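You operate a simulated robot arm through the tools that you are given. There is no shell and no other tool.

You run a simulated robot arm. Do the job below in one go: nothing can be reset, and whatever is moved stays where it is left.

## Task
Sort the purple, blue and orange modules by their lamps.
Fine: green lamps to the GOOD tray, red lamps into the orange drawer; shut the drawer again; leave the other modules alone.

Only the result counts: the job must be done as asked and must still hold three seconds after the hand-in. Knocking over, shifting, dropping, spilling or breaking anything else fails it.

## Robot
A 7-joint arm with a fingered hand, fixed in place. Base frame: the origin is on the floor under the middle of its stand, x ahead of it, y to its left, z up. Units: mm, rad, N and s.
It reaches about 1333 mm from its shoulder. Its first joint turns from -1.204 to 3.002 rad. Payload 5 kg.
The tool frame sits at the grasp point between the pads (the TCP): z along the fingers, y along the line on which they close. The tips reach 32 mm beyond it. The gripper opens to 160 mm; its body begins 89 mm behind the TCP. The gripper is a hand of 3 fingers: y runs from the thumb to the fingers, the wrist lies at [0, 0, -252] in the tool frame.
Orientation is told as [roll, pitch, yaw] about the base's x, y, z axes, in that order, counted from this pose: with the fingers straight down and closing along the base's y, the tool's x points along the base's -x, its y along +y and its z along -z.

## Interface
- The arm moves only by the tool apply_moves. Its argument "increments" is a list of rows, each a list of 6 numbers: the shift along the tool's x, y, z in units of 40 mm (1.0 is 40 mm), then the turn, a rotation vector about the tool's x, y, z in units of 4 degrees (1.0 is 4 degrees). In form: [[dx, dy, dz, ax, ay, az], ...]. A call has 1 to 20 rows; each row shifts and turns the commanded pose from where the row before left it, along the tool's axes as they then stand. A call with a number of a shift or a turn outside -1 to 1 is refused whole. Each row takes 0.2 s and may step no farther than 50 mm and 0.15 rad from the row before; otherwise, the whole call is refused. A pose out of reach is approached as far as the arm can. The call stops where the force on the tool passes 40 N (or 10 N more than at its start, if that is more) or the arm is blocked; 0.2 s more then pass. In this call time passes only in rows, and 0.2 s behind the last. It gives the time, the measured TCP pose, the force on the tool (base axes), the opening and the grip force at its end, in the units of the frame above (readings bear some noise), with the torque about the TCP (base axes, N m) and any sound that the robot's microphone picked up, and new pictures: "views" is both (left out), scene, wrist or none.
- Cameras (640 x 400 px; columns grow to the right, rows downward): "scene" is fixed at [66.8, 509.4, 1454.7]; the picture's right is [-0.69, -0.73, 0.00], its down [-0.35, 0.33, -0.88] and it looks along [0.64, -0.60, -0.48] (base axes); focal length 314 px, centre (320, 200). "wrist" rides on the gripper at [65, -4, -116] in the tool frame; the picture's right is [0.06, 1.00, 0.00], its down [-0.87, 0.05, -0.49] and it looks along [-0.49, 0.03, 0.87] (tool axes); focal length 261 px, centre (320, 200). There is no depth. A picture from a camera that has moved, and an enlarged one, comes with that camera's place and axes in the base frame and with its lens. The place of the scene camera against the robot may be out by one fixed shift of up to 25 mm in any direction.
- lift_body(by): slides the trunk up (or, below 0, down) by that many mm; the arm rides with it, the base frame stays. It gives what a move gives, with no picture.
- move_fingers(finger1, finger2, thumb_bend): sets how far each is bent, from 0 (flat) to 1 (curled in); at 0.3 the hand is open as for a grip, at 0.7 the pads meet at the TCP. One left out holds its place. A second passes; each finger stops where it meets its share of the squeeze, and holds until it gets a number again. It is the only way to open and close the hand. It gives what a move gives, with no picture; readings hold the bend of each and the force on the fingers (four entries, about 0 where the hand has none), thumb and palm.
- inspect(camera, box): a new picture of the part [left, top, right, bottom] of that camera's present view, enlarged. No time passes.
- finish_job(): hands the job in; it is judged then, once.

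Places have to be worked out from the pictures, the camera data and where the tool is seen. Open the gripper and draw the arm clear of the work before you hand the job in, unless the task says otherwise.

The tools are called after "Emit:" by a JSON object that holds its "fn" and its "kwargs". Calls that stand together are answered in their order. apply_moves: Moves the arm, as the interface text tells. Its arguments: {"type":"object","properties":{"increments":{"type":"array"},"views":{"type":"string","enum":["both","scene","wrist","none"]}},"required":["increments"]} The other tools are called the same way: lift_body (by) moves the trunk up or down; move_fingers (finger1, finger2, thumb_bend) moves the fingers one by one; inspect (camera, box) takes an enlarged picture of a part of a camera's view; finish_job () hands the job in.

At the start:

```text
time_s: 0.0
position: [570.6, -494.8, 1198.2]
tcp_rot: [0.001, -0.001, -0.001]
wrist_force: [-0.2, 0.0, -1.3]
moment: [-0.02, 0.0, 0.01]
finger_gap: 160.0
gripper_force: 0.1
shape: jaw
bend: [0.3, 0.3, 0.3]
finger forces: [0.0, 0.0, 0.0, 0.0, 0.0, 0.0]
trunk travel left (down, up): [-825.0, 115.0]
```

scene: 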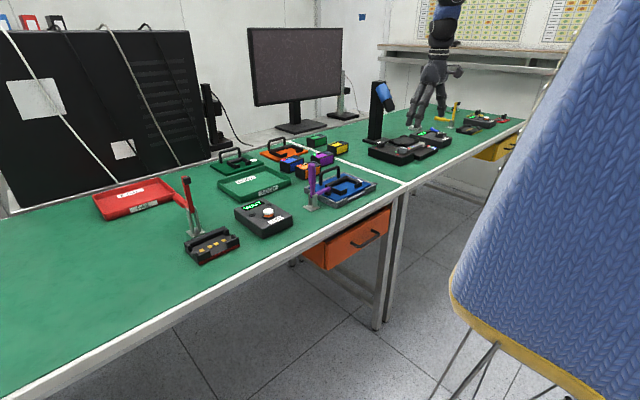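
wrist: 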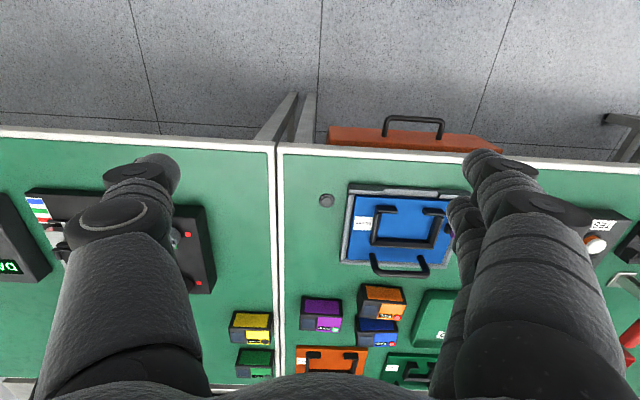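

The scene shows a bench with several modules, trays and an orange drawer; I'll enlarge parts of both views to identify the modules, trays and lamps.

Emit:
{"fn": "inspect", "kwargs": {"camera": "scene", "box": [180, 120, 400, 260]}}

Emit:
{"fn": "inspect", "kwargs": {"camera": "wrist", "box": [200, 260, 480, 400]}}

Emit:
{"fn": "inspect", "kwargs": {"camera": "scene", "box": [340, 80, 540, 200]}}

Emit:
{"fn": "inspect", "kwargs": {"camera": "wrist", "box": [280, 80, 640, 300]}}

```text
2.86 times, centred on (290, 190) of scene
camera zoom: at [66.8, 509.4, 1454.7], right [-0.69, -0.73, 0.0], down [-0.35, 0.33, -0.88], along [0.64, -0.6, -0.48], focal length 897 px, centre (406, 229)
```

zoom: 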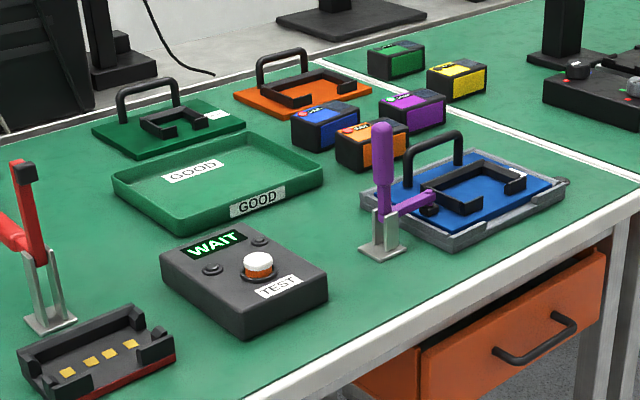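

```text
2.29 times, centred on (340, 330) of wrist
camera zoom: at [504.4, -498.6, 1313.6], right [-0.06, 1.0, 0.0], down [0.87, 0.05, 0.49], along [0.49, 0.03, -0.87], focal length 596 px, centre (274, -97)
```

zoom: 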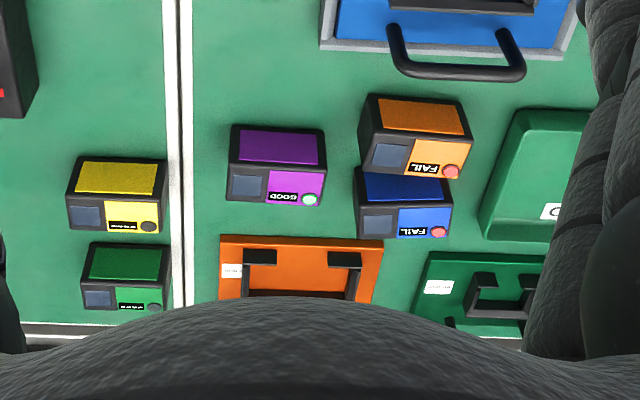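

```text
3.20 times, centred on (440, 140) of scene
camera zoom: at [66.8, 509.4, 1454.7], right [-0.69, -0.73, 0.0], down [-0.35, 0.33, -0.88], along [0.64, -0.6, -0.48], focal length 1005 px, centre (-64, 392)
```

zoom: 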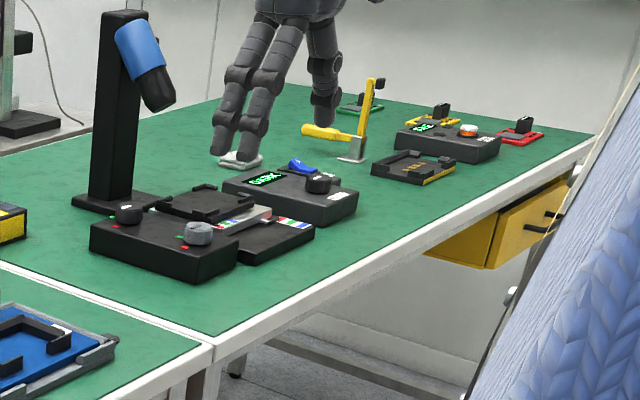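

```text
1.78 times, centred on (460, 190) of wrist
camera zoom: at [504.4, -498.6, 1313.6], right [-0.06, 1.0, 0.0], down [0.87, 0.05, 0.49], along [0.49, 0.03, -0.87], focal length 463 px, centre (71, 218)
```

zoom: 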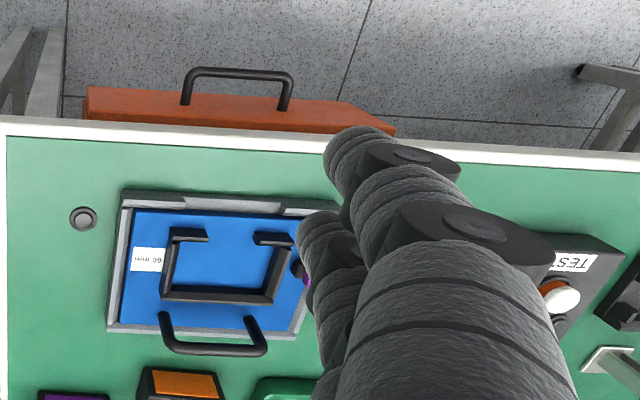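

Purple shows a green lamp (GOOD) and orange and blue show red lamps (FAIL). They appear to be around x≈1000, y≈-470…-330, so I move forward over them at the present height for a better look.

Emit:
{"fn": "apply_moves", "kwargs": {"increments": [[-0.95, 0.3, 0, 0, 0, 0], [-0.95, 0.3, 0, 0, 0, 0], [-0.95, 0.3, 0, 0, 0, 0], [-0.95, 0.3, 0, 0, 0, 0], [-0.95, 0.3, 0, 0, 0, 0], [-0.95, 0.3, 0, 0, 0, 0]], "views": "both"}}

```text
time_s: 1.4
position: [800.0, -422.5, 1196.1]
tcp_rot: [-0.001, 0.002, -0.002]
wrist_force: [0.6, 0.4, -0.2]
moment: [-0.06, 0.03, 0.02]
finger_gap: 160.1
gripper_force: 0.0
shape: jaw
bend: [0.3, 0.3, 0.3]
finger forces: [0.0, 0.0, 0.0, 0.1, 0.0, 0.0]
trunk travel left (down, up): [-825.0, 115.0]
camera wrist: at [735.0, -426.2, 1311.8], right [-0.06, 1.0, 0.0], down [0.87, 0.05, 0.49], along [0.49, 0.03, -0.87], focal length 261 px, centre (320, 200)
```

scene: 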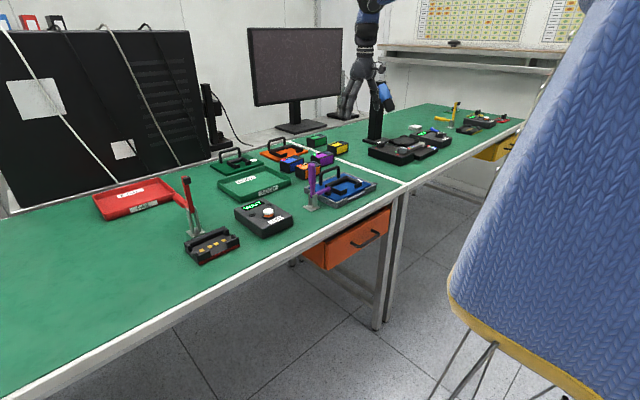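
wrist: 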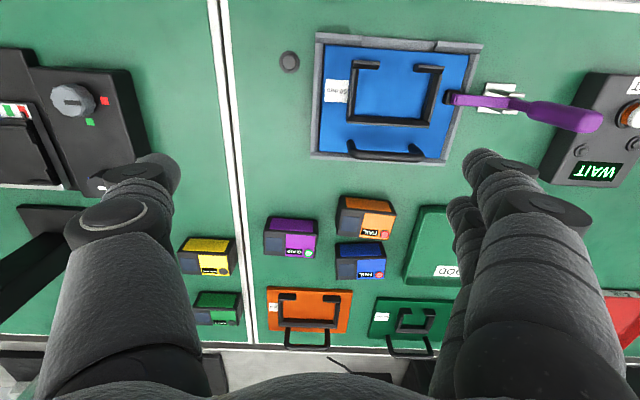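

The modules are now in clear view; I'll enlarge them to confirm lamps and spacing.

Emit:
{"fn": "inspect", "kwargs": {"camera": "wrist", "box": [160, 170, 460, 360]}}

Emit:
{"fn": "inspect", "kwargs": {"camera": "scene", "box": [260, 130, 360, 190]}}

Emit:
{"fn": "inspect", "kwargs": {"camera": "scene", "box": [280, 190, 430, 290]}}

```text
2.11 times, centred on (310, 265) of wrist
camera zoom: at [735.0, -426.2, 1311.8], right [-0.06, 1.0, 0.0], down [0.87, 0.05, 0.49], along [0.49, 0.03, -0.87], focal length 549 px, centre (341, 63)
```

zoom: 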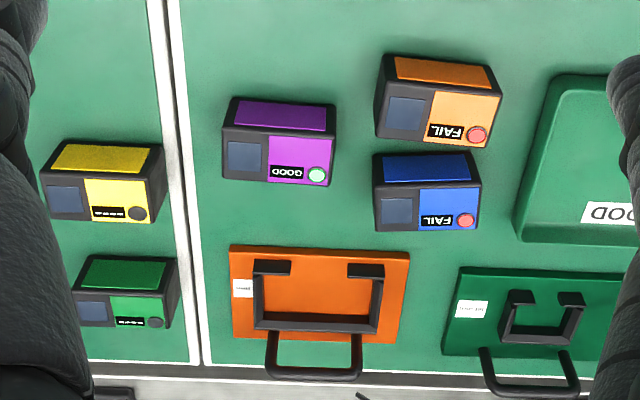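

```text
6.40 times, centred on (310, 160) of scene
camera zoom: at [66.8, 509.4, 1454.7], right [-0.69, -0.73, 0.0], down [-0.35, 0.33, -0.88], along [0.64, -0.6, -0.48], focal length 2010 px, centre (384, 456)
```

zoom: 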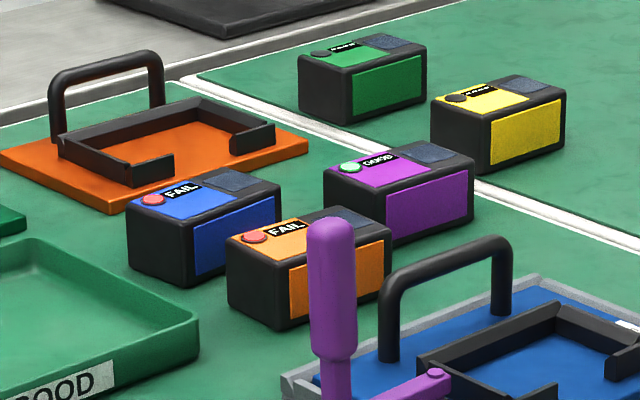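

```text
4.00 times, centred on (355, 240) of scene
camera zoom: at [66.8, 509.4, 1454.7], right [-0.69, -0.73, 0.0], down [-0.35, 0.33, -0.88], along [0.64, -0.6, -0.48], focal length 1256 px, centre (180, 40)
```

zoom: 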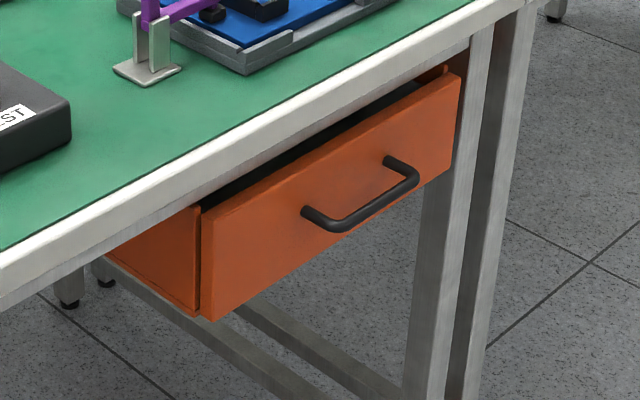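

Purple (green lamp) is near (1049,-464), orange and blue (red lamps) near x≈1000 and x≈1105 at y≈-325, with tops at z≈931 and the table at z≈875. Gripping across their short side (along x) suits best, so I turn the hand by -90° yaw here, high above everything.

Emit:
{"fn": "apply_moves", "kwargs": {"increments": [[0, 0, 0, 0, 0, 1], [0, 0, 0, 0, 0, 1], [0, 0, 0, 0, 0, 1], [0, 0, 0, 0, 0, 1], [0, 0, 0, 0, 0, 1], [0, 0, 0, 0, 0, 1], [0, 0, 0, 0, 0, 1], [0, 0, 0, 0, 0, 1], [0, 0, 0, 0, 0, 1], [0, 0, 0, 0, 0, 1], [0, 0, 0, 0, 0, 1], [0, 0, 0, 0, 0, 1], [0, 0, 0, 0, 0, 1], [0, 0, 0, 0, 0, 1], [0, 0, 0, 0, 0, 1], [0, 0, 0, 0, 0, 1], [0, 0, 0, 0, 0, 1], [0, 0, 0, 0, 0, 1], [0, 0, 0, 0, 0, 1], [0, 0, 0, 0, 0, 1]], "views": "both"}}

```text
time_s: 5.6
position: [799.2, -423.0, 1198.5]
tcp_rot: [0.0, 0.0, -1.398]
wrist_force: [-0.7, 0.1, 0.1]
moment: [-0.02, 0.01, 0.02]
finger_gap: 159.6
gripper_force: 0.0
shape: jaw
bend: [0.3, 0.3, 0.3]
finger forces: [0.0, 0.2, 0.1, 0.0, 0.0, 0.0]
trunk travel left (down, up): [-825.0, 115.0]
camera wrist: at [783.0, -359.7, 1313.8], right [0.97, 0.23, 0.0], down [0.2, -0.85, 0.49], along [0.11, -0.48, -0.87], focal length 261 px, centre (320, 200)
```

scene: 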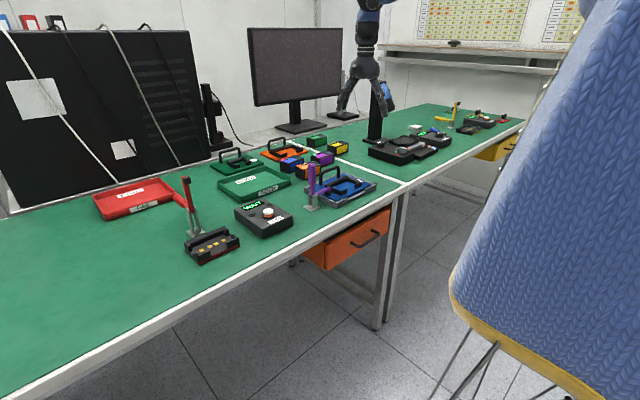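
wrist: 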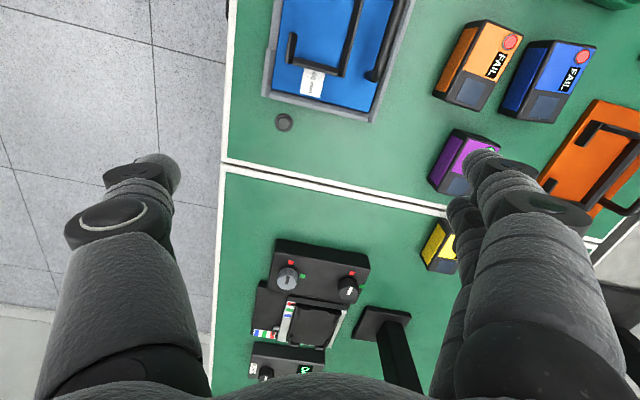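

The hand turned well (yaw -80°). I want to know what the blue object near the robot is before working at the drawer, so I keep turning so that the camera looks back toward the robot's side.

Emit:
{"fn": "apply_moves", "kwargs": {"increments": [[0, 0, 0, 0, 0, 1], [0, 0, 0, 0, 0, 1], [0, 0, 0, 0, 0, 1], [0, 0, 0, 0, 0, 1], [0, 0, 0, 0, 0, 1], [0, 0, 0, 0, 0, 1], [0, 0, 0, 0, 0, 1], [0, 0, 0, 0, 0, 1], [0, 0, 0, 0, 0, 1], [0, 0, 0, 0, 0, 1], [0, 0, 0, 0, 0, 1], [0, 0, 0, 0, 0, 1], [0, 0, 0, 0, 0, 1], [0, 0, 0, 0, 0, 1], [0, 0, 0, 0, 0, 1], [0, 0, 0, 0, 0, 1], [0, 0, 0, 0, 0, 1], [0, 0, 0, 0, 0, 1], [0, 0, 0, 0, 0, 1], [0, 0, 0, 0, 0, 1]], "views": "both"}}

```text
time_s: 9.8
position: [798.9, -423.6, 1198.0]
tcp_rot: [0.002, 0.0, -2.304]
wrist_force: [0.3, 0.9, -0.4]
moment: [-0.01, 0.03, -0.01]
finger_gap: 160.1
gripper_force: 0.0
shape: jaw
bend: [0.3, 0.3, 0.3]
finger forces: [0.0, 0.1, 0.1, 0.1, 0.0, 0.0]
out of reach, approached as far as the arm can: row 14, 15, 16, 17, 18, 19, 20
trunk travel left (down, up): [-825.0, 115.0]
camera wrist: at [838.7, -372.0, 1314.2], right [0.78, -0.62, 0.0], down [-0.54, -0.68, 0.49], along [-0.31, -0.38, -0.87], focal length 261 px, centre (320, 200)
```

scene: 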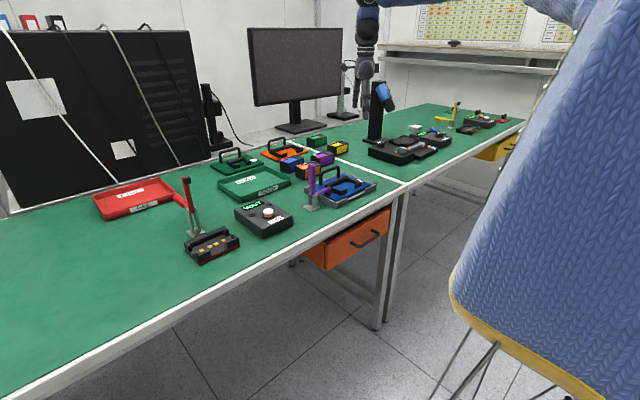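
wrist: 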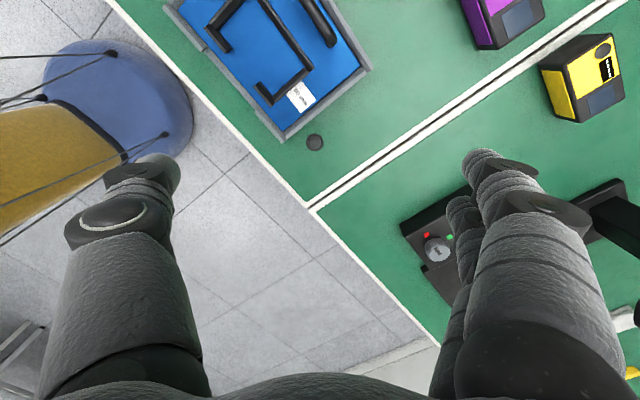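

The blue thing is the robot's own stand (centred on the origin), so it is not a separate obstacle. The yaw limit is about -132°; I turn back towards -90°.

Emit:
{"fn": "apply_moves", "kwargs": {"increments": [[0, 0, 0, 0, 0, -1], [0, 0, 0, 0, 0, -1], [0, 0, 0, 0, 0, -1], [0, 0, 0, 0, 0, -1], [0, 0, 0, 0, 0, -1], [0, 0, 0, 0, 0, -1], [0, 0, 0, 0, 0, -1], [0, 0, 0, 0, 0, -1], [0, 0, 0, 0, 0, -1], [0, 0, 0, 0, 0, -1]], "views": "none"}}

```text
time_s: 12.0
position: [797.9, -423.2, 1198.4]
tcp_rot: [-0.002, -0.001, -1.606]
wrist_force: [0.2, -0.3, -0.4]
moment: [0.02, 0.0, -0.01]
finger_gap: 159.8
gripper_force: 0.0
shape: jaw
bend: [0.3, 0.3, 0.3]
finger forces: [0.0, 0.0, 0.0, 0.0, 0.1, 0.0]
trunk travel left (down, up): [-825.0, 115.0]
```

Yaw is -92°, so I trim it to -90° and move over the drawer area at (560,-118) to see the handle from above.

Emit:
{"fn": "apply_moves", "kwargs": {"increments": [[0, 0, 0, 0, 0, -0.5], [0.9, -0.7, 0, 0, 0, 0], [0.9, -0.7, 0, 0, 0, 0], [0.9, -0.7, 0, 0, 0, 0], [0.9, -0.7, 0, 0, 0, 0], [0.9, -0.7, 0, 0, 0, 0], [0.9, -0.7, 0, 0, 0, 0], [0.9, -0.7, 0, 0, 0, 0], [0.9, -0.7, 0, 0, 0, 0]], "views": "both"}}

```text
time_s: 14.0
position: [615.6, -180.7, 1195.4]
tcp_rot: [-0.001, -0.001, -1.572]
wrist_force: [-0.6, 0.8, -1.4]
moment: [0.04, -0.01, 0.03]
finger_gap: 159.9
gripper_force: 0.0
shape: jaw
bend: [0.3, 0.3, 0.3]
finger forces: [0.0, 0.0, 0.0, 0.0, 0.0, 0.0]
out of reach, approached as far as the arm can: row 8, 9
trunk travel left (down, up): [-825.0, 115.0]
camera wrist: at [612.1, -115.6, 1312.3], right [1.0, 0.06, 0.0], down [0.05, -0.87, 0.49], along [0.03, -0.49, -0.87], focal length 261 px, centre (320, 200)
```

scene: 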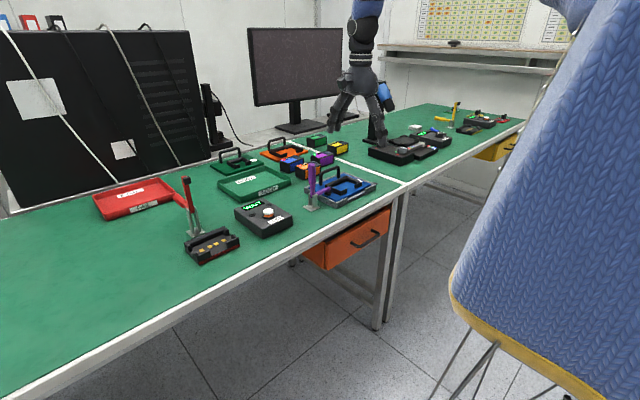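
wrist: 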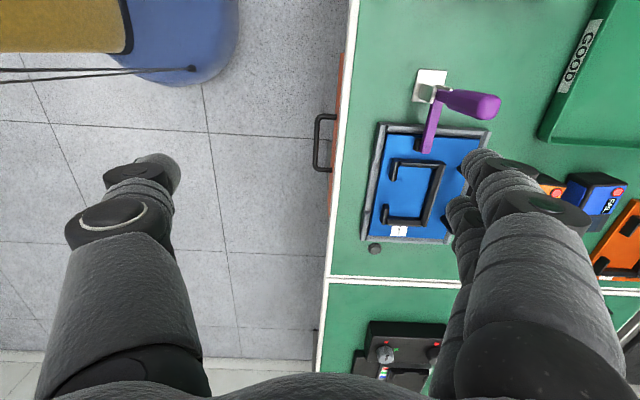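

The drawer handle is a y-directed bar at about x≈612, y≈-353…-226, z≈764, standing ~30 mm off the drawer front. I descend a little, shift to y≈-290 and back away from the table edge.

Emit:
{"fn": "apply_moves", "kwargs": {"increments": [[-0.7, 0, 0.8, 0, 0, 0], [-0.7, 0, 0.8, 0, 0, 0], [-0.7, 0, 0.8, 0, 0, 0], [-0.7, 0, 0.8, 0, 0, 0], [0, -0.8, 0.5, 0, 0, 0], [0, -0.8, 0.5, 0, 0, 0], [0, -0.8, 0.5, 0, 0, 0], [0, -0.8, 0.5, 0, 0, 0], [0, -0.8, 0.5, 0, 0, 0]], "views": "both"}}

```text
time_s: 16.0
position: [457.1, -289.7, 972.7]
tcp_rot: [0.001, 0.001, -1.571]
wrist_force: [0.4, -0.1, 0.6]
moment: [0.0, -0.03, -0.01]
finger_gap: 160.1
gripper_force: 0.0
shape: jaw
bend: [0.3, 0.3, 0.3]
finger forces: [0.0, 0.1, 0.0, 0.0, 0.0, 0.1]
trunk travel left (down, up): [-825.0, 115.0]
camera wrist: at [453.1, -224.1, 1088.1], right [1.0, 0.06, 0.0], down [0.05, -0.87, 0.49], along [0.03, -0.49, -0.87], focal length 261 px, centre (320, 200)
```

scene: 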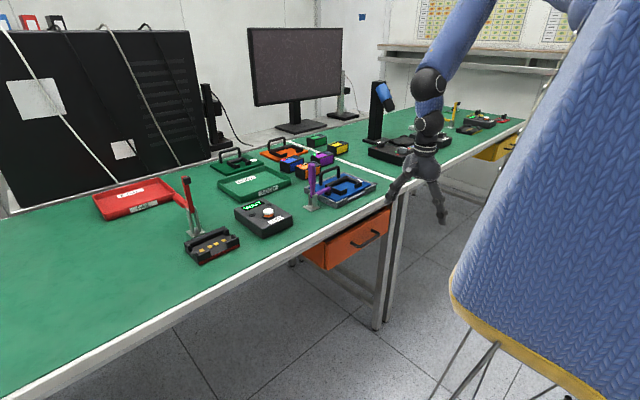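
wrist: 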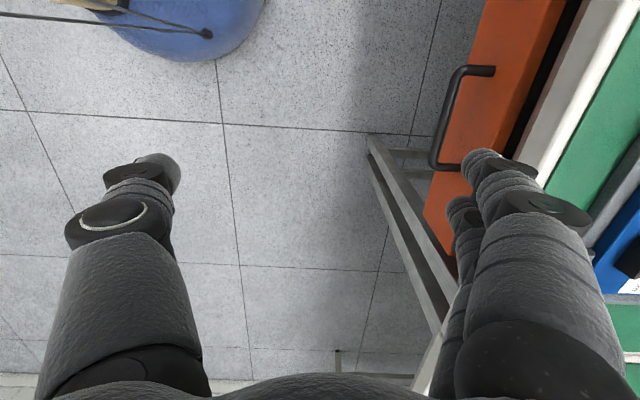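

The hand is clear of the table at (457,-290,973) and the handle is seen well. I now pitch the fingers toward the drawer (target: 30° below horizontal) and pre-close the fingers.

Emit:
{"fn": "move_fingers", "kwargs": {"finger1": 0.45, "finger2": 0.45, "thumb_bend": 0.45}}

Emit:
{"fn": "apply_moves", "kwargs": {"increments": [[0, 0, 0.3, -1, 0, 0], [0, 0, 0.3, -1, 0, 0], [0, 0, 0.3, -1, 0, 0], [0, 0, 0.3, -1, 0, 0], [0, 0, 0.3, -1, 0, 0], [0, 0, 0.3, -1, 0, 0], [0, 0, 0.3, -1, 0, 0], [0, 0, 0.3, -1, 0, 0]], "views": "both"}}

```text
time_s: 17.0
position: [458.6, -287.9, 972.8]
tcp_rot: [0.001, -0.002, -1.569]
wrist_force: [-0.4, 0.6, -0.6]
moment: [0.0, -0.02, 0.02]
finger_gap: 108.5
gripper_force: 0.1
shape: fingers
bend: [0.45, 0.45, 0.45]
finger forces: [0.0, 0.0, 0.1, 0.0, 0.1, 0.0]
trunk travel left (down, up): [-825.0, 115.0]
```

```text
time_s: 18.8
position: [486.5, -310.3, 923.0]
tcp_rot: [0.487, 0.002, -1.569]
wrist_force: [0.6, 0.1, 0.0]
moment: [0.02, 0.0, -0.01]
finger_gap: 108.0
gripper_force: 0.1
shape: fingers
bend: [0.45, 0.45, 0.45]
finger forces: [0.1, 0.0, 0.0, 0.0, 0.0, 0.0]
out of reach, approached as far as the arm can: row 5, 6, 7, 8
trunk travel left (down, up): [-825.0, 115.0]
camera wrist: at [427.8, -245.5, 1023.6], right [0.88, 0.06, 0.47], down [-0.18, -0.87, 0.46], along [0.43, -0.49, -0.76], focal length 261 px, centre (320, 200)
```

scene: 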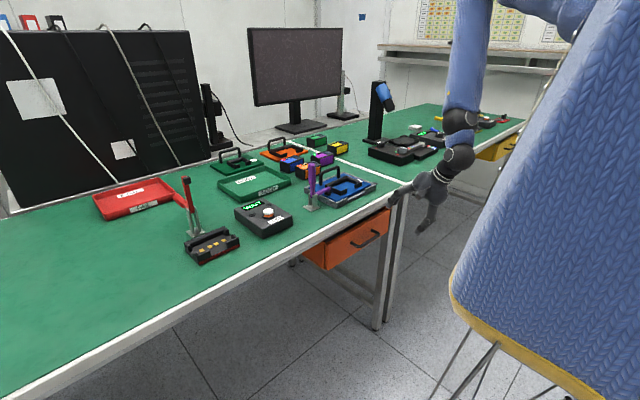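
wrist: 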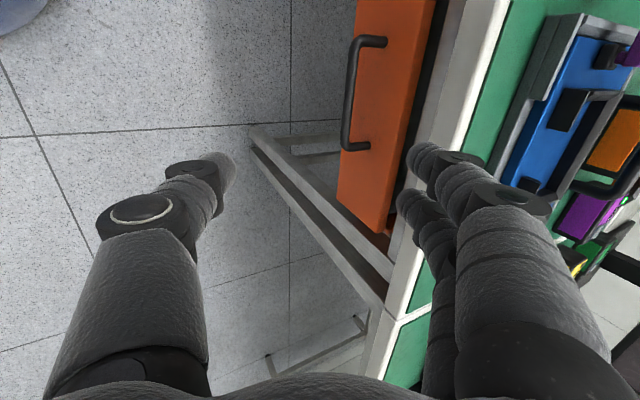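

The arm cannot pitch further with the trunk this high. The hand is well clear of the drawer (x<550), so I lower the trunk by 150 mm, then look again.

Emit:
{"fn": "lift_body", "kwargs": {"by": -150}}

```text
time_s: 20.6
position: [484.8, -310.1, 773.4]
tcp_rot: [0.488, 0.0, -1.573]
wrist_force: [-0.2, 0.3, -0.2]
moment: [-0.02, 0.01, 0.0]
finger_gap: 108.4
gripper_force: 0.1
shape: fingers
bend: [0.45, 0.45, 0.45]
finger forces: [0.0, 0.0, 0.1, 0.0, 0.0, 0.0]
trunk travel left (down, up): [-675.0, 265.0]
```

Trunk is down 150 mm. I raise the hand 120 mm with the arm, so the trunk can be lowered further without changing the hand's height.

Emit:
{"fn": "apply_moves", "kwargs": {"increments": [[0, 0.47, -0.88, 0, 0, 0], [0, 0.47, -0.88, 0, 0, 0], [0, 0.47, -0.88, 0, 0, 0]], "views": "none"}}

Emit:
{"fn": "lift_body", "kwargs": {"by": -150}}

Emit:
{"fn": "apply_moves", "kwargs": {"increments": [[0, 0, 0, -1, 0, 0], [0, 0, 0, -1, 0, 0], [0, 0, 0, -1, 0, 0], [0, 0, 0, -1, 0, 0]], "views": "both"}}

```text
time_s: 21.4
position: [532.5, -320.3, 864.2]
tcp_rot: [0.485, 0.002, -1.571]
wrist_force: [0.2, 0.1, -0.2]
moment: [0.01, 0.0, 0.0]
finger_gap: 108.2
gripper_force: 0.1
shape: fingers
bend: [0.45, 0.45, 0.45]
finger forces: [0.0, 0.1, 0.0, 0.0, 0.0, 0.1]
out of reach, approached as far as the arm can: row 1, 2, 3
trunk travel left (down, up): [-675.0, 265.0]
```

```text
time_s: 23.1
position: [535.1, -321.2, 713.9]
tcp_rot: [0.486, 0.001, -1.572]
wrist_force: [-0.2, -0.2, -0.4]
moment: [-0.01, -0.01, -0.01]
finger_gap: 107.2
gripper_force: 0.0
shape: fingers
bend: [0.45, 0.45, 0.45]
finger forces: [0.0, 0.0, 0.0, 0.0, 0.1, 0.0]
trunk travel left (down, up): [-525.0, 415.0]
```

```text
time_s: 24.1
position: [552.7, -324.7, 700.8]
tcp_rot: [0.751, 0.008, -1.565]
wrist_force: [-1.7, -1.6, -1.8]
moment: [0.04, -0.02, -0.05]
finger_gap: 106.5
gripper_force: 1.8
shape: fingers
bend: [0.46, 0.45, 0.45]
finger forces: [1.6, 1.3, 0.1, 0.0, 0.0, 0.0]
out of reach, approached as far as the arm can: row 1, 2, 3, 4
trunk travel left (down, up): [-525.0, 415.0]
camera wrist: at [469.0, -260.9, 782.3], right [0.73, 0.06, 0.68], down [-0.29, -0.87, 0.39], along [0.62, -0.48, -0.62], focal length 261 px, centre (320, 200)
```

scene: 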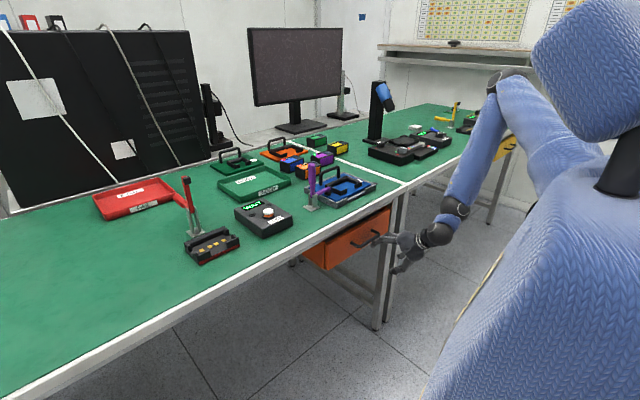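
wrist: 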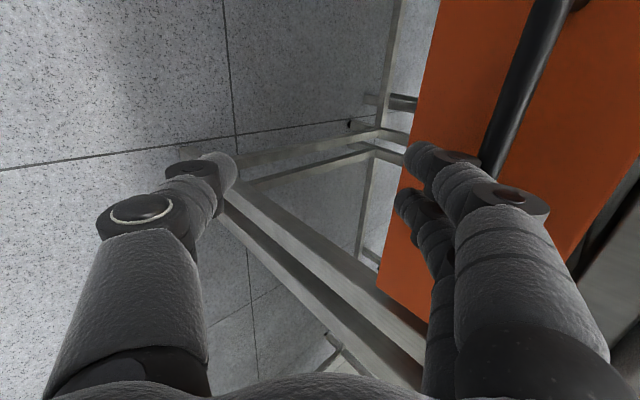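

Fingers 1–2 feel ~1.5 N: their backs are touching the handle bar from below/in front. I back straight off 80 mm along -x.

Emit:
{"fn": "apply_moves", "kwargs": {"increments": [[0, -0.37, -0.34, 0, 0, 0], [0, -0.37, -0.34, 0, 0, 0], [0, -0.37, -0.34, 0, 0, 0], [0, -0.37, -0.34, 0, 0, 0]], "views": "both"}}

```text
time_s: 25.1
position: [530.1, -341.0, 679.7]
tcp_rot: [0.764, 0.002, -1.571]
wrist_force: [0.5, -0.6, -0.2]
moment: [-0.02, 0.0, 0.0]
finger_gap: 107.7
gripper_force: 0.1
shape: fingers
bend: [0.45, 0.45, 0.45]
finger forces: [0.0, 0.0, 0.0, 0.0, 0.0, 0.0]
out of reach, approached as far as the arm can: row 1, 2, 3, 4
trunk travel left (down, up): [-525.0, 415.0]
camera wrist: at [446.5, -276.5, 761.7], right [0.72, 0.06, 0.69], down [-0.3, -0.87, 0.39], along [0.63, -0.49, -0.61], focal length 261 px, centre (320, 200)
```

scene: 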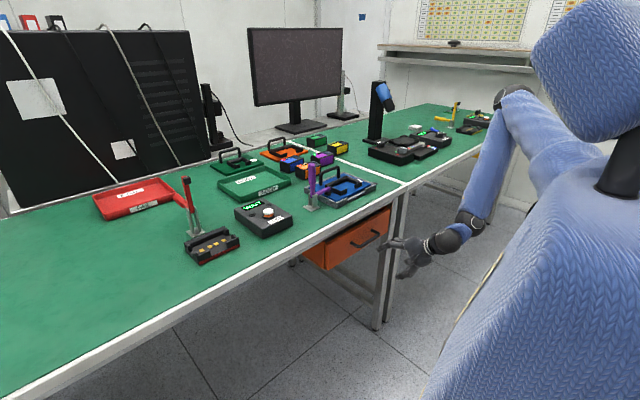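
wrist: 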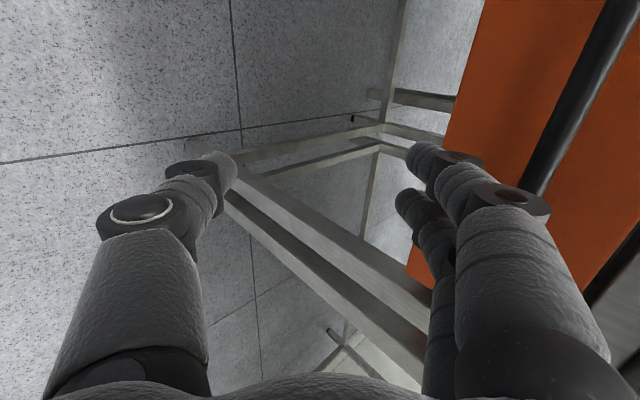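

Contact is gone. The arm is near a joint limit in this posture, so I test whether swinging the pointing direction toward +y (about the vertical) frees it.

Emit:
{"fn": "apply_moves", "kwargs": {"increments": [[0, -0.35, 0.36, 0, 0, 0], [0, 0, 0, 0, 0.69, -0.72], [0, 0, 0, 0, 0.69, -0.72], [0, 0, 0, 0, 0.69, -0.72], [0, 0, 0, 0, 0.69, -0.72], [0, 0, 0, 0, 0.69, -0.72]], "views": "scene"}}

```text
time_s: 26.5
position: [535.8, -345.3, 676.0]
tcp_rot: [0.766, 0.004, -1.221]
wrist_force: [-0.8, 0.4, -0.3]
moment: [0.01, 0.01, -0.01]
finger_gap: 107.5
gripper_force: 0.0
shape: fingers
bend: [0.45, 0.45, 0.45]
finger forces: [0.1, 0.1, 0.1, 0.0, 0.1, 0.1]
out of reach, approached as far as the arm can: row 1
trunk travel left (down, up): [-525.0, 415.0]
```

scene: 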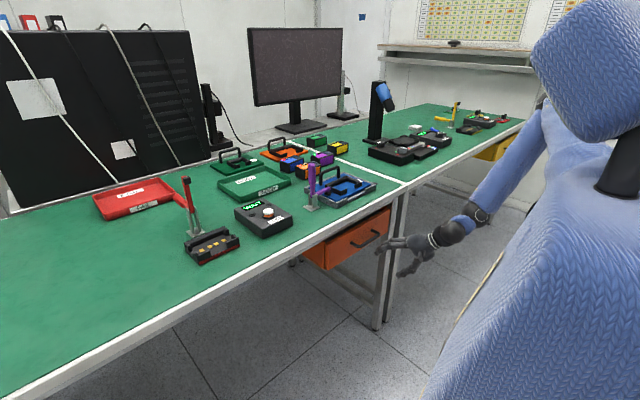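

That freed it (no limit on those rows). Now I try pitching further up in place, 5 rows.

Emit:
{"fn": "apply_moves", "kwargs": {"increments": [[0, 0, 0, -1, 0, 0], [0, 0, 0, -1, 0, 0], [0, 0, 0, -1, 0, 0], [0, 0, 0, -1, 0, 0], [0, 0, 0, -1, 0, 0]], "views": "both"}}

```text
time_s: 27.7
position: [538.2, -376.5, 690.9]
tcp_rot: [1.103, 0.004, -1.221]
wrist_force: [-0.2, 0.3, 0.3]
moment: [-0.04, 0.02, -0.02]
finger_gap: 107.9
gripper_force: 0.0
shape: fingers
bend: [0.45, 0.45, 0.45]
finger forces: [0.0, 0.0, 0.0, 0.0, 0.0, 0.0]
out of reach, approached as far as the arm can: row 3, 4
trunk travel left (down, up): [-525.0, 415.0]
camera wrist: at [416.8, -350.9, 739.7], right [0.4, 0.21, 0.89], down [-0.09, -0.96, 0.27], along [0.91, -0.19, -0.37], focal length 261 px, centre (320, 200)
```

scene: 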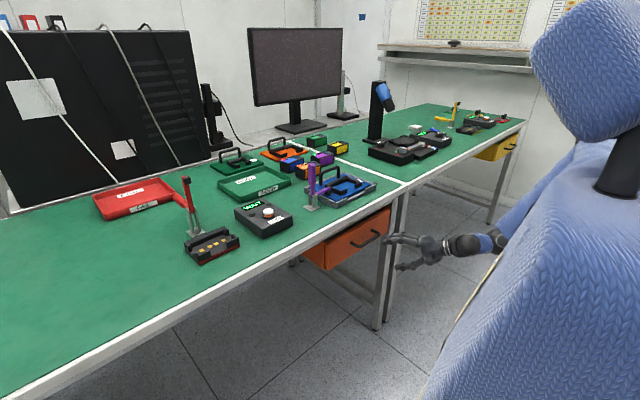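
wrist: 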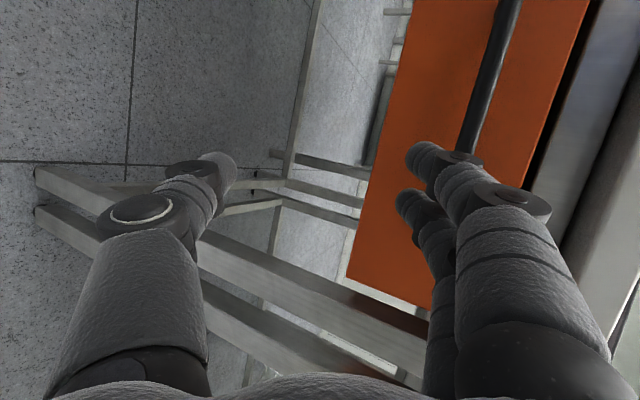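

The elbow dropped and the hand now points forward, 27° below horizontal. The handle bar seems at z≈755–764, x≈614. I move up to stand in front of it, aligned for a straight approach along the finger direction.

Emit:
{"fn": "apply_moves", "kwargs": {"increments": [[0.2, 0.2, -0.8, 0, 0, 0], [0.36, 0.75, -0.2, 0, 0, 0], [0.36, 0.75, -0.2, 0, 0, 0], [0.36, 0.75, -0.2, 0, 0, 0]], "views": "both"}}

```text
time_s: 28.9
position: [210.6, -350.3, 558.2]
tcp_rot: [0.46, 0.22, -1.299]
wrist_force: [0.1, 0.2, -0.6]
moment: [0.01, 0.01, -0.02]
finger_gap: 108.0
gripper_force: 0.1
shape: fingers
bend: [0.45, 0.45, 0.45]
finger forces: [0.0, 0.0, 0.0, 0.1, 0.0, 0.0]
out of reach, approached as far as the arm can: row 3, 4
trunk travel left (down, up): [-525.0, 415.0]
stopped in row 4: the arm was blocked; the commanded pose is now the measured one
camera wrist: at [145.4, -325.2, 670.7], right [0.87, 0.21, 0.45], down [0.09, -0.96, 0.26], along [0.48, -0.19, -0.86], focal length 261 px, centre (320, 200)
```

scene: 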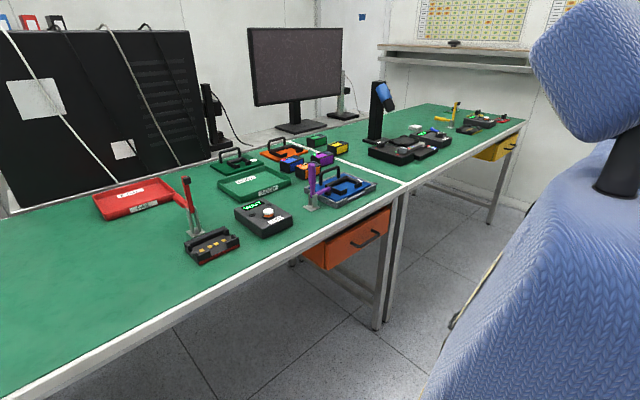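
wrist: 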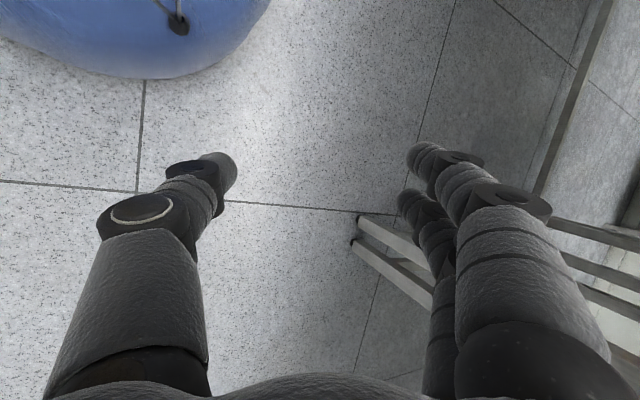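

The arm slipped to a folded pose at (210,-350,558), in free space in front of the stand, with nothing touched. I bring it forward and up again in small steps from this elbow-down posture.

Emit:
{"fn": "apply_moves", "kwargs": {"increments": [[-0.11, 0.84, -0.07, 0, 0, 0], [-0.11, 0.84, -0.07, 0, 0, 0], [-0.11, 0.84, -0.07, 0, 0, 0]], "views": "scene"}}

```text
time_s: 29.7
position: [299.8, -359.1, 587.7]
tcp_rot: [0.453, 0.226, -1.3]
wrist_force: [6.2, -0.7, 2.0]
moment: [-0.1, 0.73, 0.21]
finger_gap: 107.8
gripper_force: 0.1
shape: fingers
bend: [0.45, 0.45, 0.45]
finger forces: [0.0, 0.1, 0.0, 0.0, 0.1, 0.0]
out of reach, approached as far as the arm can: row 1, 2, 3
trunk travel left (down, up): [-525.0, 415.0]
```

scene: 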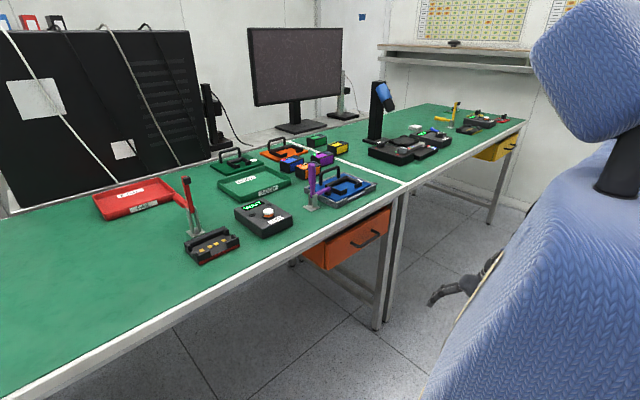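

A 6 N reading shows at the wrist; I look closer at the hand in the scene to see whether something touches.

Emit:
{"fn": "inspect", "kwargs": {"camera": "scene", "box": [380, 200, 560, 350]}}

Emit:
{"fn": "inspect", "kwargs": {"camera": "wrist", "box": [0, 0, 640, 400]}}

```text
2.67 times, centred on (470, 275) of scene
camera zoom: at [66.8, 509.4, 1454.7], right [-0.69, -0.73, 0.0], down [-0.35, 0.33, -0.88], along [0.64, -0.6, -0.48], focal length 838 px, centre (-80, 0)
```

zoom: 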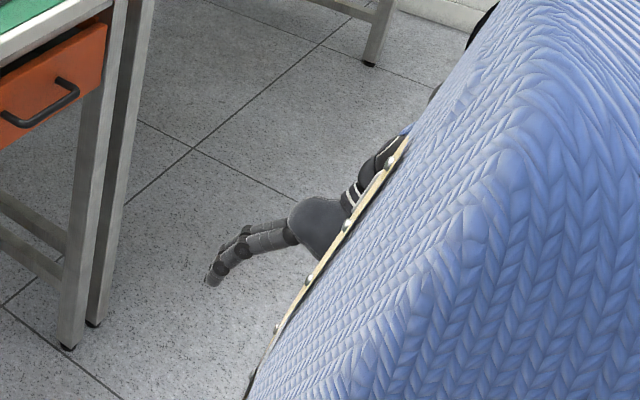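

```text
1.00 times, centred on (320, 200) of wrist (not enlarged: the box is as wide or as high as the picture)
camera zoom: at [235.8, -335.1, 701.1], right [0.87, 0.21, 0.44], down [0.09, -0.96, 0.26], along [0.48, -0.19, -0.86], focal length 261 px, centre (320, 200)
```

zoom: 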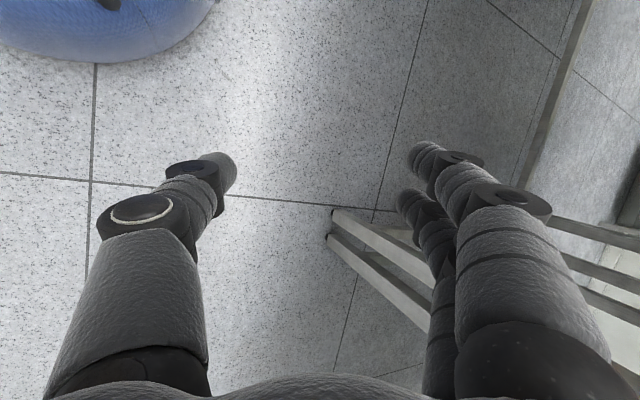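

The hand is only near the robot's own body and free of the furniture. I continue forward and up in small steps.

Emit:
{"fn": "apply_moves", "kwargs": {"increments": [[-0.11, 0.84, -0.07, 0, 0, 0], [-0.11, 0.84, -0.07, 0, 0, 0], [-0.11, 0.84, -0.07, 0, 0, 0]], "views": "scene"}}

```text
time_s: 30.5
position: [394.3, -358.5, 637.6]
tcp_rot: [0.46, 0.22, -1.3]
wrist_force: [0.0, 0.4, -0.2]
moment: [-0.01, -0.02, -0.02]
finger_gap: 107.9
gripper_force: 0.1
shape: fingers
bend: [0.45, 0.45, 0.45]
finger forces: [0.1, 0.1, 0.0, 0.1, 0.0, 0.0]
trunk travel left (down, up): [-525.0, 415.0]
```

scene: 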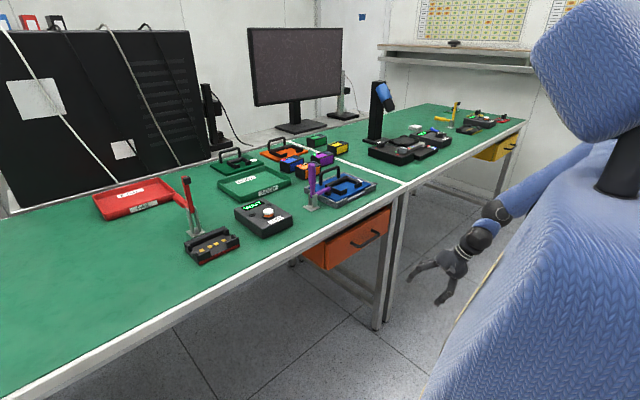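

Now it's reachable with no force at (394,-358,638). I pitch the fingers up in place step by step.

Emit:
{"fn": "apply_moves", "kwargs": {"increments": [[0, 0, 0, -1, 0, 0], [0, 0, 0, -1, 0, 0], [0, 0, 0, -1, 0, 0], [0, 0, 0, -1, 0, 0]], "views": "none"}}

```text
time_s: 31.5
position: [393.4, -361.3, 638.1]
tcp_rot: [0.741, 0.22, -1.295]
wrist_force: [-0.3, 0.5, 0.9]
moment: [0.01, 0.0, 0.03]
finger_gap: 108.0
gripper_force: 0.0
shape: fingers
bend: [0.45, 0.45, 0.45]
finger forces: [0.0, 0.0, 0.1, 0.0, 0.1, 0.0]
trunk travel left (down, up): [-525.0, 415.0]
```

Reachable. Four more pitch rows.

Emit:
{"fn": "apply_moves", "kwargs": {"increments": [[0, 0, 0, -1, 0, 0], [0, 0, 0, -1, 0, 0], [0, 0, 0, -1, 0, 0], [0, 0, 0, -1, 0, 0]], "views": "both"}}

```text
time_s: 32.5
position: [394.6, -360.4, 637.6]
tcp_rot: [1.022, 0.222, -1.297]
wrist_force: [0.7, -0.4, -0.1]
moment: [0.01, -0.03, 0.02]
finger_gap: 107.9
gripper_force: 0.0
shape: fingers
bend: [0.45, 0.45, 0.45]
finger forces: [0.1, 0.1, 0.1, 0.0, 0.1, 0.1]
trunk travel left (down, up): [-525.0, 415.0]
camera wrist: at [282.2, -337.9, 707.4], right [0.54, 0.02, 0.84], down [-0.13, -0.99, 0.11], along [0.83, -0.17, -0.53], focal length 261 px, centre (320, 200)
```

scene: 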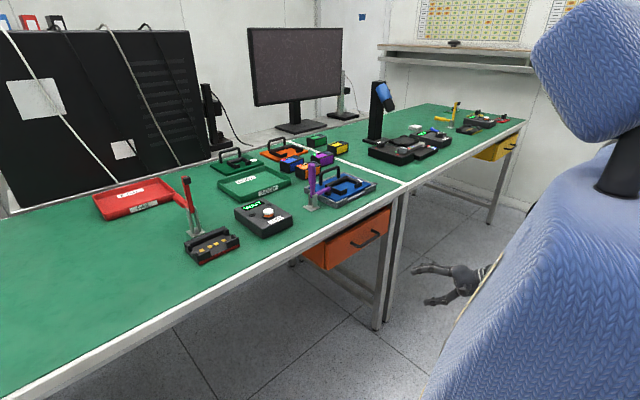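
wrist: 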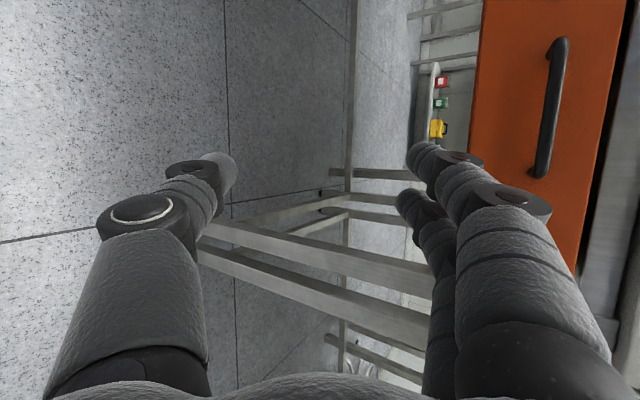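

The handle is now clearly seen: bar at x≈614, z≈750, y from -353 to -235. To keep the upper fingers off the drawer front, I pitch up another 16° toward horizontal here.

Emit:
{"fn": "apply_moves", "kwargs": {"increments": [[0, 0, 0, -1, 0, 0], [0, 0, 0, -1, 0, 0], [0, 0, 0, -1, 0, 0], [0, 0, 0, -1, 0, 0]], "views": "none"}}

```text
time_s: 33.5
position: [394.2, -359.7, 637.9]
tcp_rot: [1.302, 0.22, -1.296]
wrist_force: [-0.1, -0.4, -0.5]
moment: [-0.02, 0.03, 0.01]
finger_gap: 107.8
gripper_force: 0.0
shape: fingers
bend: [0.45, 0.45, 0.45]
finger forces: [0.0, 0.1, 0.1, 0.0, 0.1, 0.1]
trunk travel left (down, up): [-525.0, 415.0]
```

Reachable. I pre-close the fingers a bit more (gap ≈ 70 mm) and move toward the pre-approach point (523,-329,777) in front of the bar.

Emit:
{"fn": "move_fingers", "kwargs": {"finger1": 0.54, "finger2": 0.54, "thumb_bend": 0.54}}

Emit:
{"fn": "apply_moves", "kwargs": {"increments": [[0.126, 0.835, 0.4, 0, 0, 0], [0.126, 0.835, 0.4, 0, 0, 0], [0.126, 0.835, 0.4, 0, 0, 0]], "views": "both"}}

```text
time_s: 34.5
position: [394.5, -359.3, 638.2]
tcp_rot: [1.299, 0.22, -1.297]
wrist_force: [0.2, 0.2, 0.1]
moment: [-0.01, -0.03, 0.02]
finger_gap: 72.0
gripper_force: 0.0
shape: fingers
bend: [0.54, 0.54, 0.54]
finger forces: [0.1, 0.0, 0.0, 0.0, 0.0, 0.1]
trunk travel left (down, up): [-525.0, 415.0]
```

```text
time_s: 35.3
position: [465.5, -343.6, 722.2]
tcp_rot: [1.301, 0.22, -1.296]
wrist_force: [0.2, -0.9, 0.5]
moment: [-0.03, 0.01, 0.0]
finger_gap: 71.5
gripper_force: 0.1
shape: fingers
bend: [0.54, 0.54, 0.54]
finger forces: [0.0, 0.1, 0.0, 0.0, 0.0, 0.0]
trunk travel left (down, up): [-525.0, 415.0]
camera wrist: at [340.2, -318.1, 763.5], right [0.3, -0.07, 0.95], down [-0.2, -0.98, -0.01], along [0.93, -0.19, -0.31], focal length 261 px, centre (320, 200)
```

scene: 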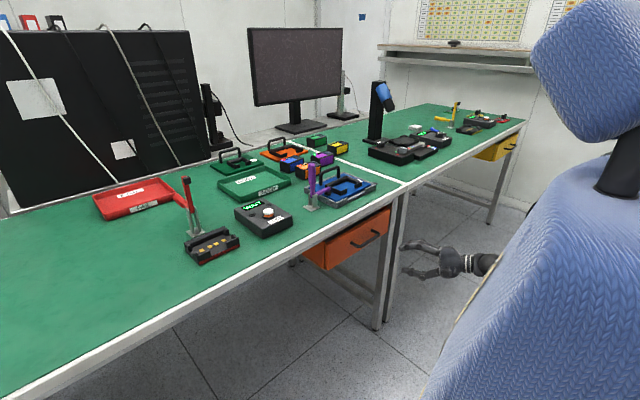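
wrist: 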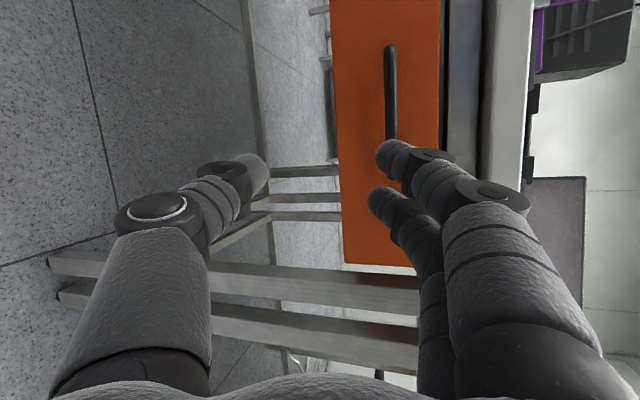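

The bar sits at z≈752, with the drawer front spanning z≈688–798. I move to the pre-approach point in line with the bar, then view.

Emit:
{"fn": "apply_moves", "kwargs": {"increments": [[0.14, 0.85, 0.5, 0, 0, 0], [0.14, 0.85, 0.5, 0, 0, 0]], "views": "both"}}

```text
time_s: 35.9
position: [530.6, -331.4, 784.4]
tcp_rot: [1.319, 0.215, -1.291]
wrist_force: [-3.8, -0.2, -3.8]
moment: [0.13, -0.5, -0.1]
finger_gap: 71.4
gripper_force: 0.1
shape: fingers
bend: [0.54, 0.54, 0.54]
finger forces: [0.0, 0.0, 0.0, 0.0, 0.0, 0.0]
out of reach, approached as far as the arm can: row 2
trunk travel left (down, up): [-525.0, 415.0]
camera wrist: at [404.4, -306.1, 821.7], right [0.28, -0.07, 0.96], down [-0.2, -0.98, -0.01], along [0.94, -0.19, -0.29], focal length 261 px, centre (320, 200)
```

scene: 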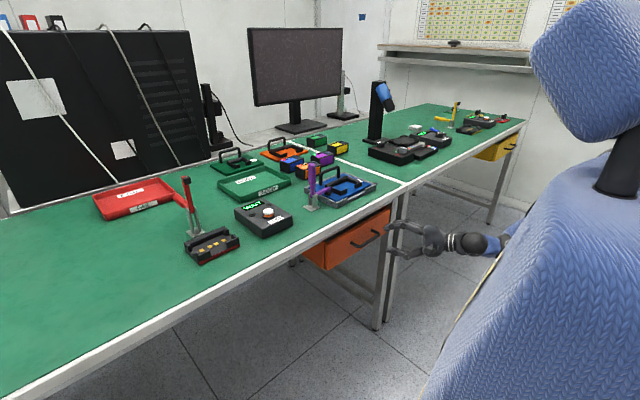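
wrist: 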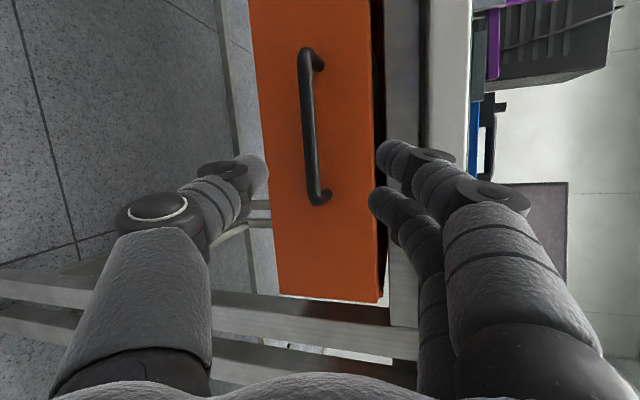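

The bar (x≈615, z≈752) now lies between thumb and fingers in view. I approach it along the finger direction in small steps, about 64 mm, lowering ~10 mm.

Emit:
{"fn": "apply_moves", "kwargs": {"increments": [[0, -0.25, 0.4, 0, 0, 0], [0, 0, 0.4, 0, 0, 0], [0, 0, 0.4, 0, 0, 0]], "views": "both"}}

```text
time_s: 36.7
position: [563.2, -316.9, 751.5]
tcp_rot: [1.3, 0.22, -1.295]
wrist_force: [1.1, 0.3, 0.3]
moment: [0.04, -0.02, 0.01]
finger_gap: 71.2
gripper_force: 0.0
shape: fingers
bend: [0.54, 0.54, 0.54]
finger forces: [0.0, 0.0, 0.0, 0.0, 0.0, 0.1]
trunk travel left (down, up): [-525.0, 415.0]
camera wrist: at [438.2, -291.7, 792.4], right [0.3, -0.07, 0.95], down [-0.2, -0.98, -0.01], along [0.93, -0.19, -0.31], focal length 261 px, centre (320, 200)
```

scene: 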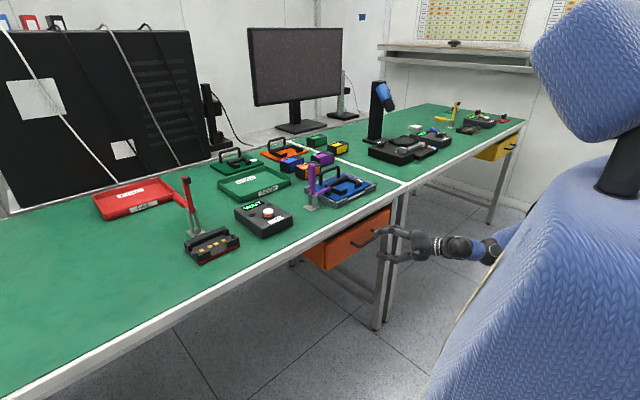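
wrist: 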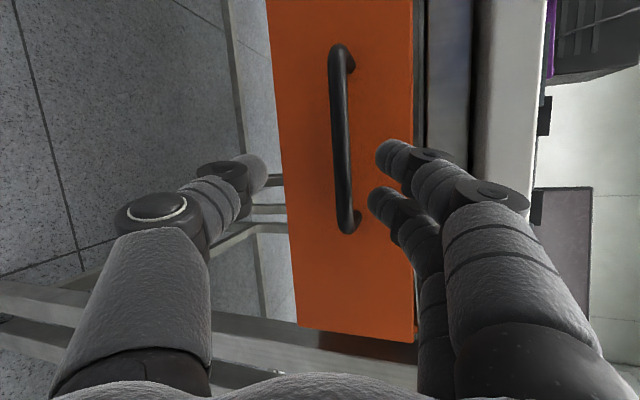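

The bar now reads x≈612, z≈752 and lies ~14 mm above the hand's axis. I shift up 12 mm and advance 28 mm so the bar is between the pads.

Emit:
{"fn": "apply_moves", "kwargs": {"increments": [[0, 0.3, 0, 0, 0, 0], [0, 0, 0.35, 0, 0, 0], [0, 0, 0.35, 0, 0, 0]], "views": "both"}}

```text
time_s: 37.5
position: [594.6, -309.0, 758.4]
tcp_rot: [1.3, 0.221, -1.296]
wrist_force: [0.1, -0.4, 1.2]
moment: [0.01, 0.0, -0.01]
finger_gap: 71.3
gripper_force: 0.0
shape: fingers
bend: [0.54, 0.54, 0.54]
finger forces: [0.0, 0.1, 0.0, 0.0, 0.0, 0.1]
trunk travel left (down, up): [-525.0, 415.0]
camera wrist: at [469.1, -283.7, 797.8], right [0.3, -0.07, 0.95], down [-0.2, -0.98, -0.01], along [0.93, -0.19, -0.31], focal length 261 px, centre (320, 200)
```

scene: 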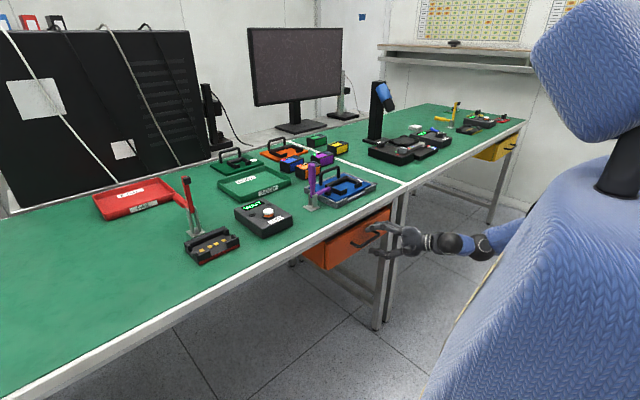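
wrist: 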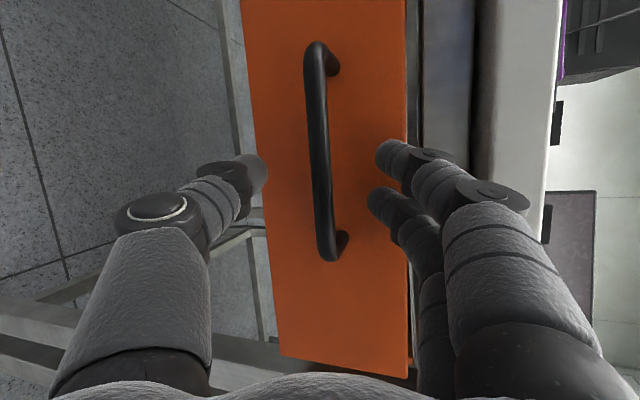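

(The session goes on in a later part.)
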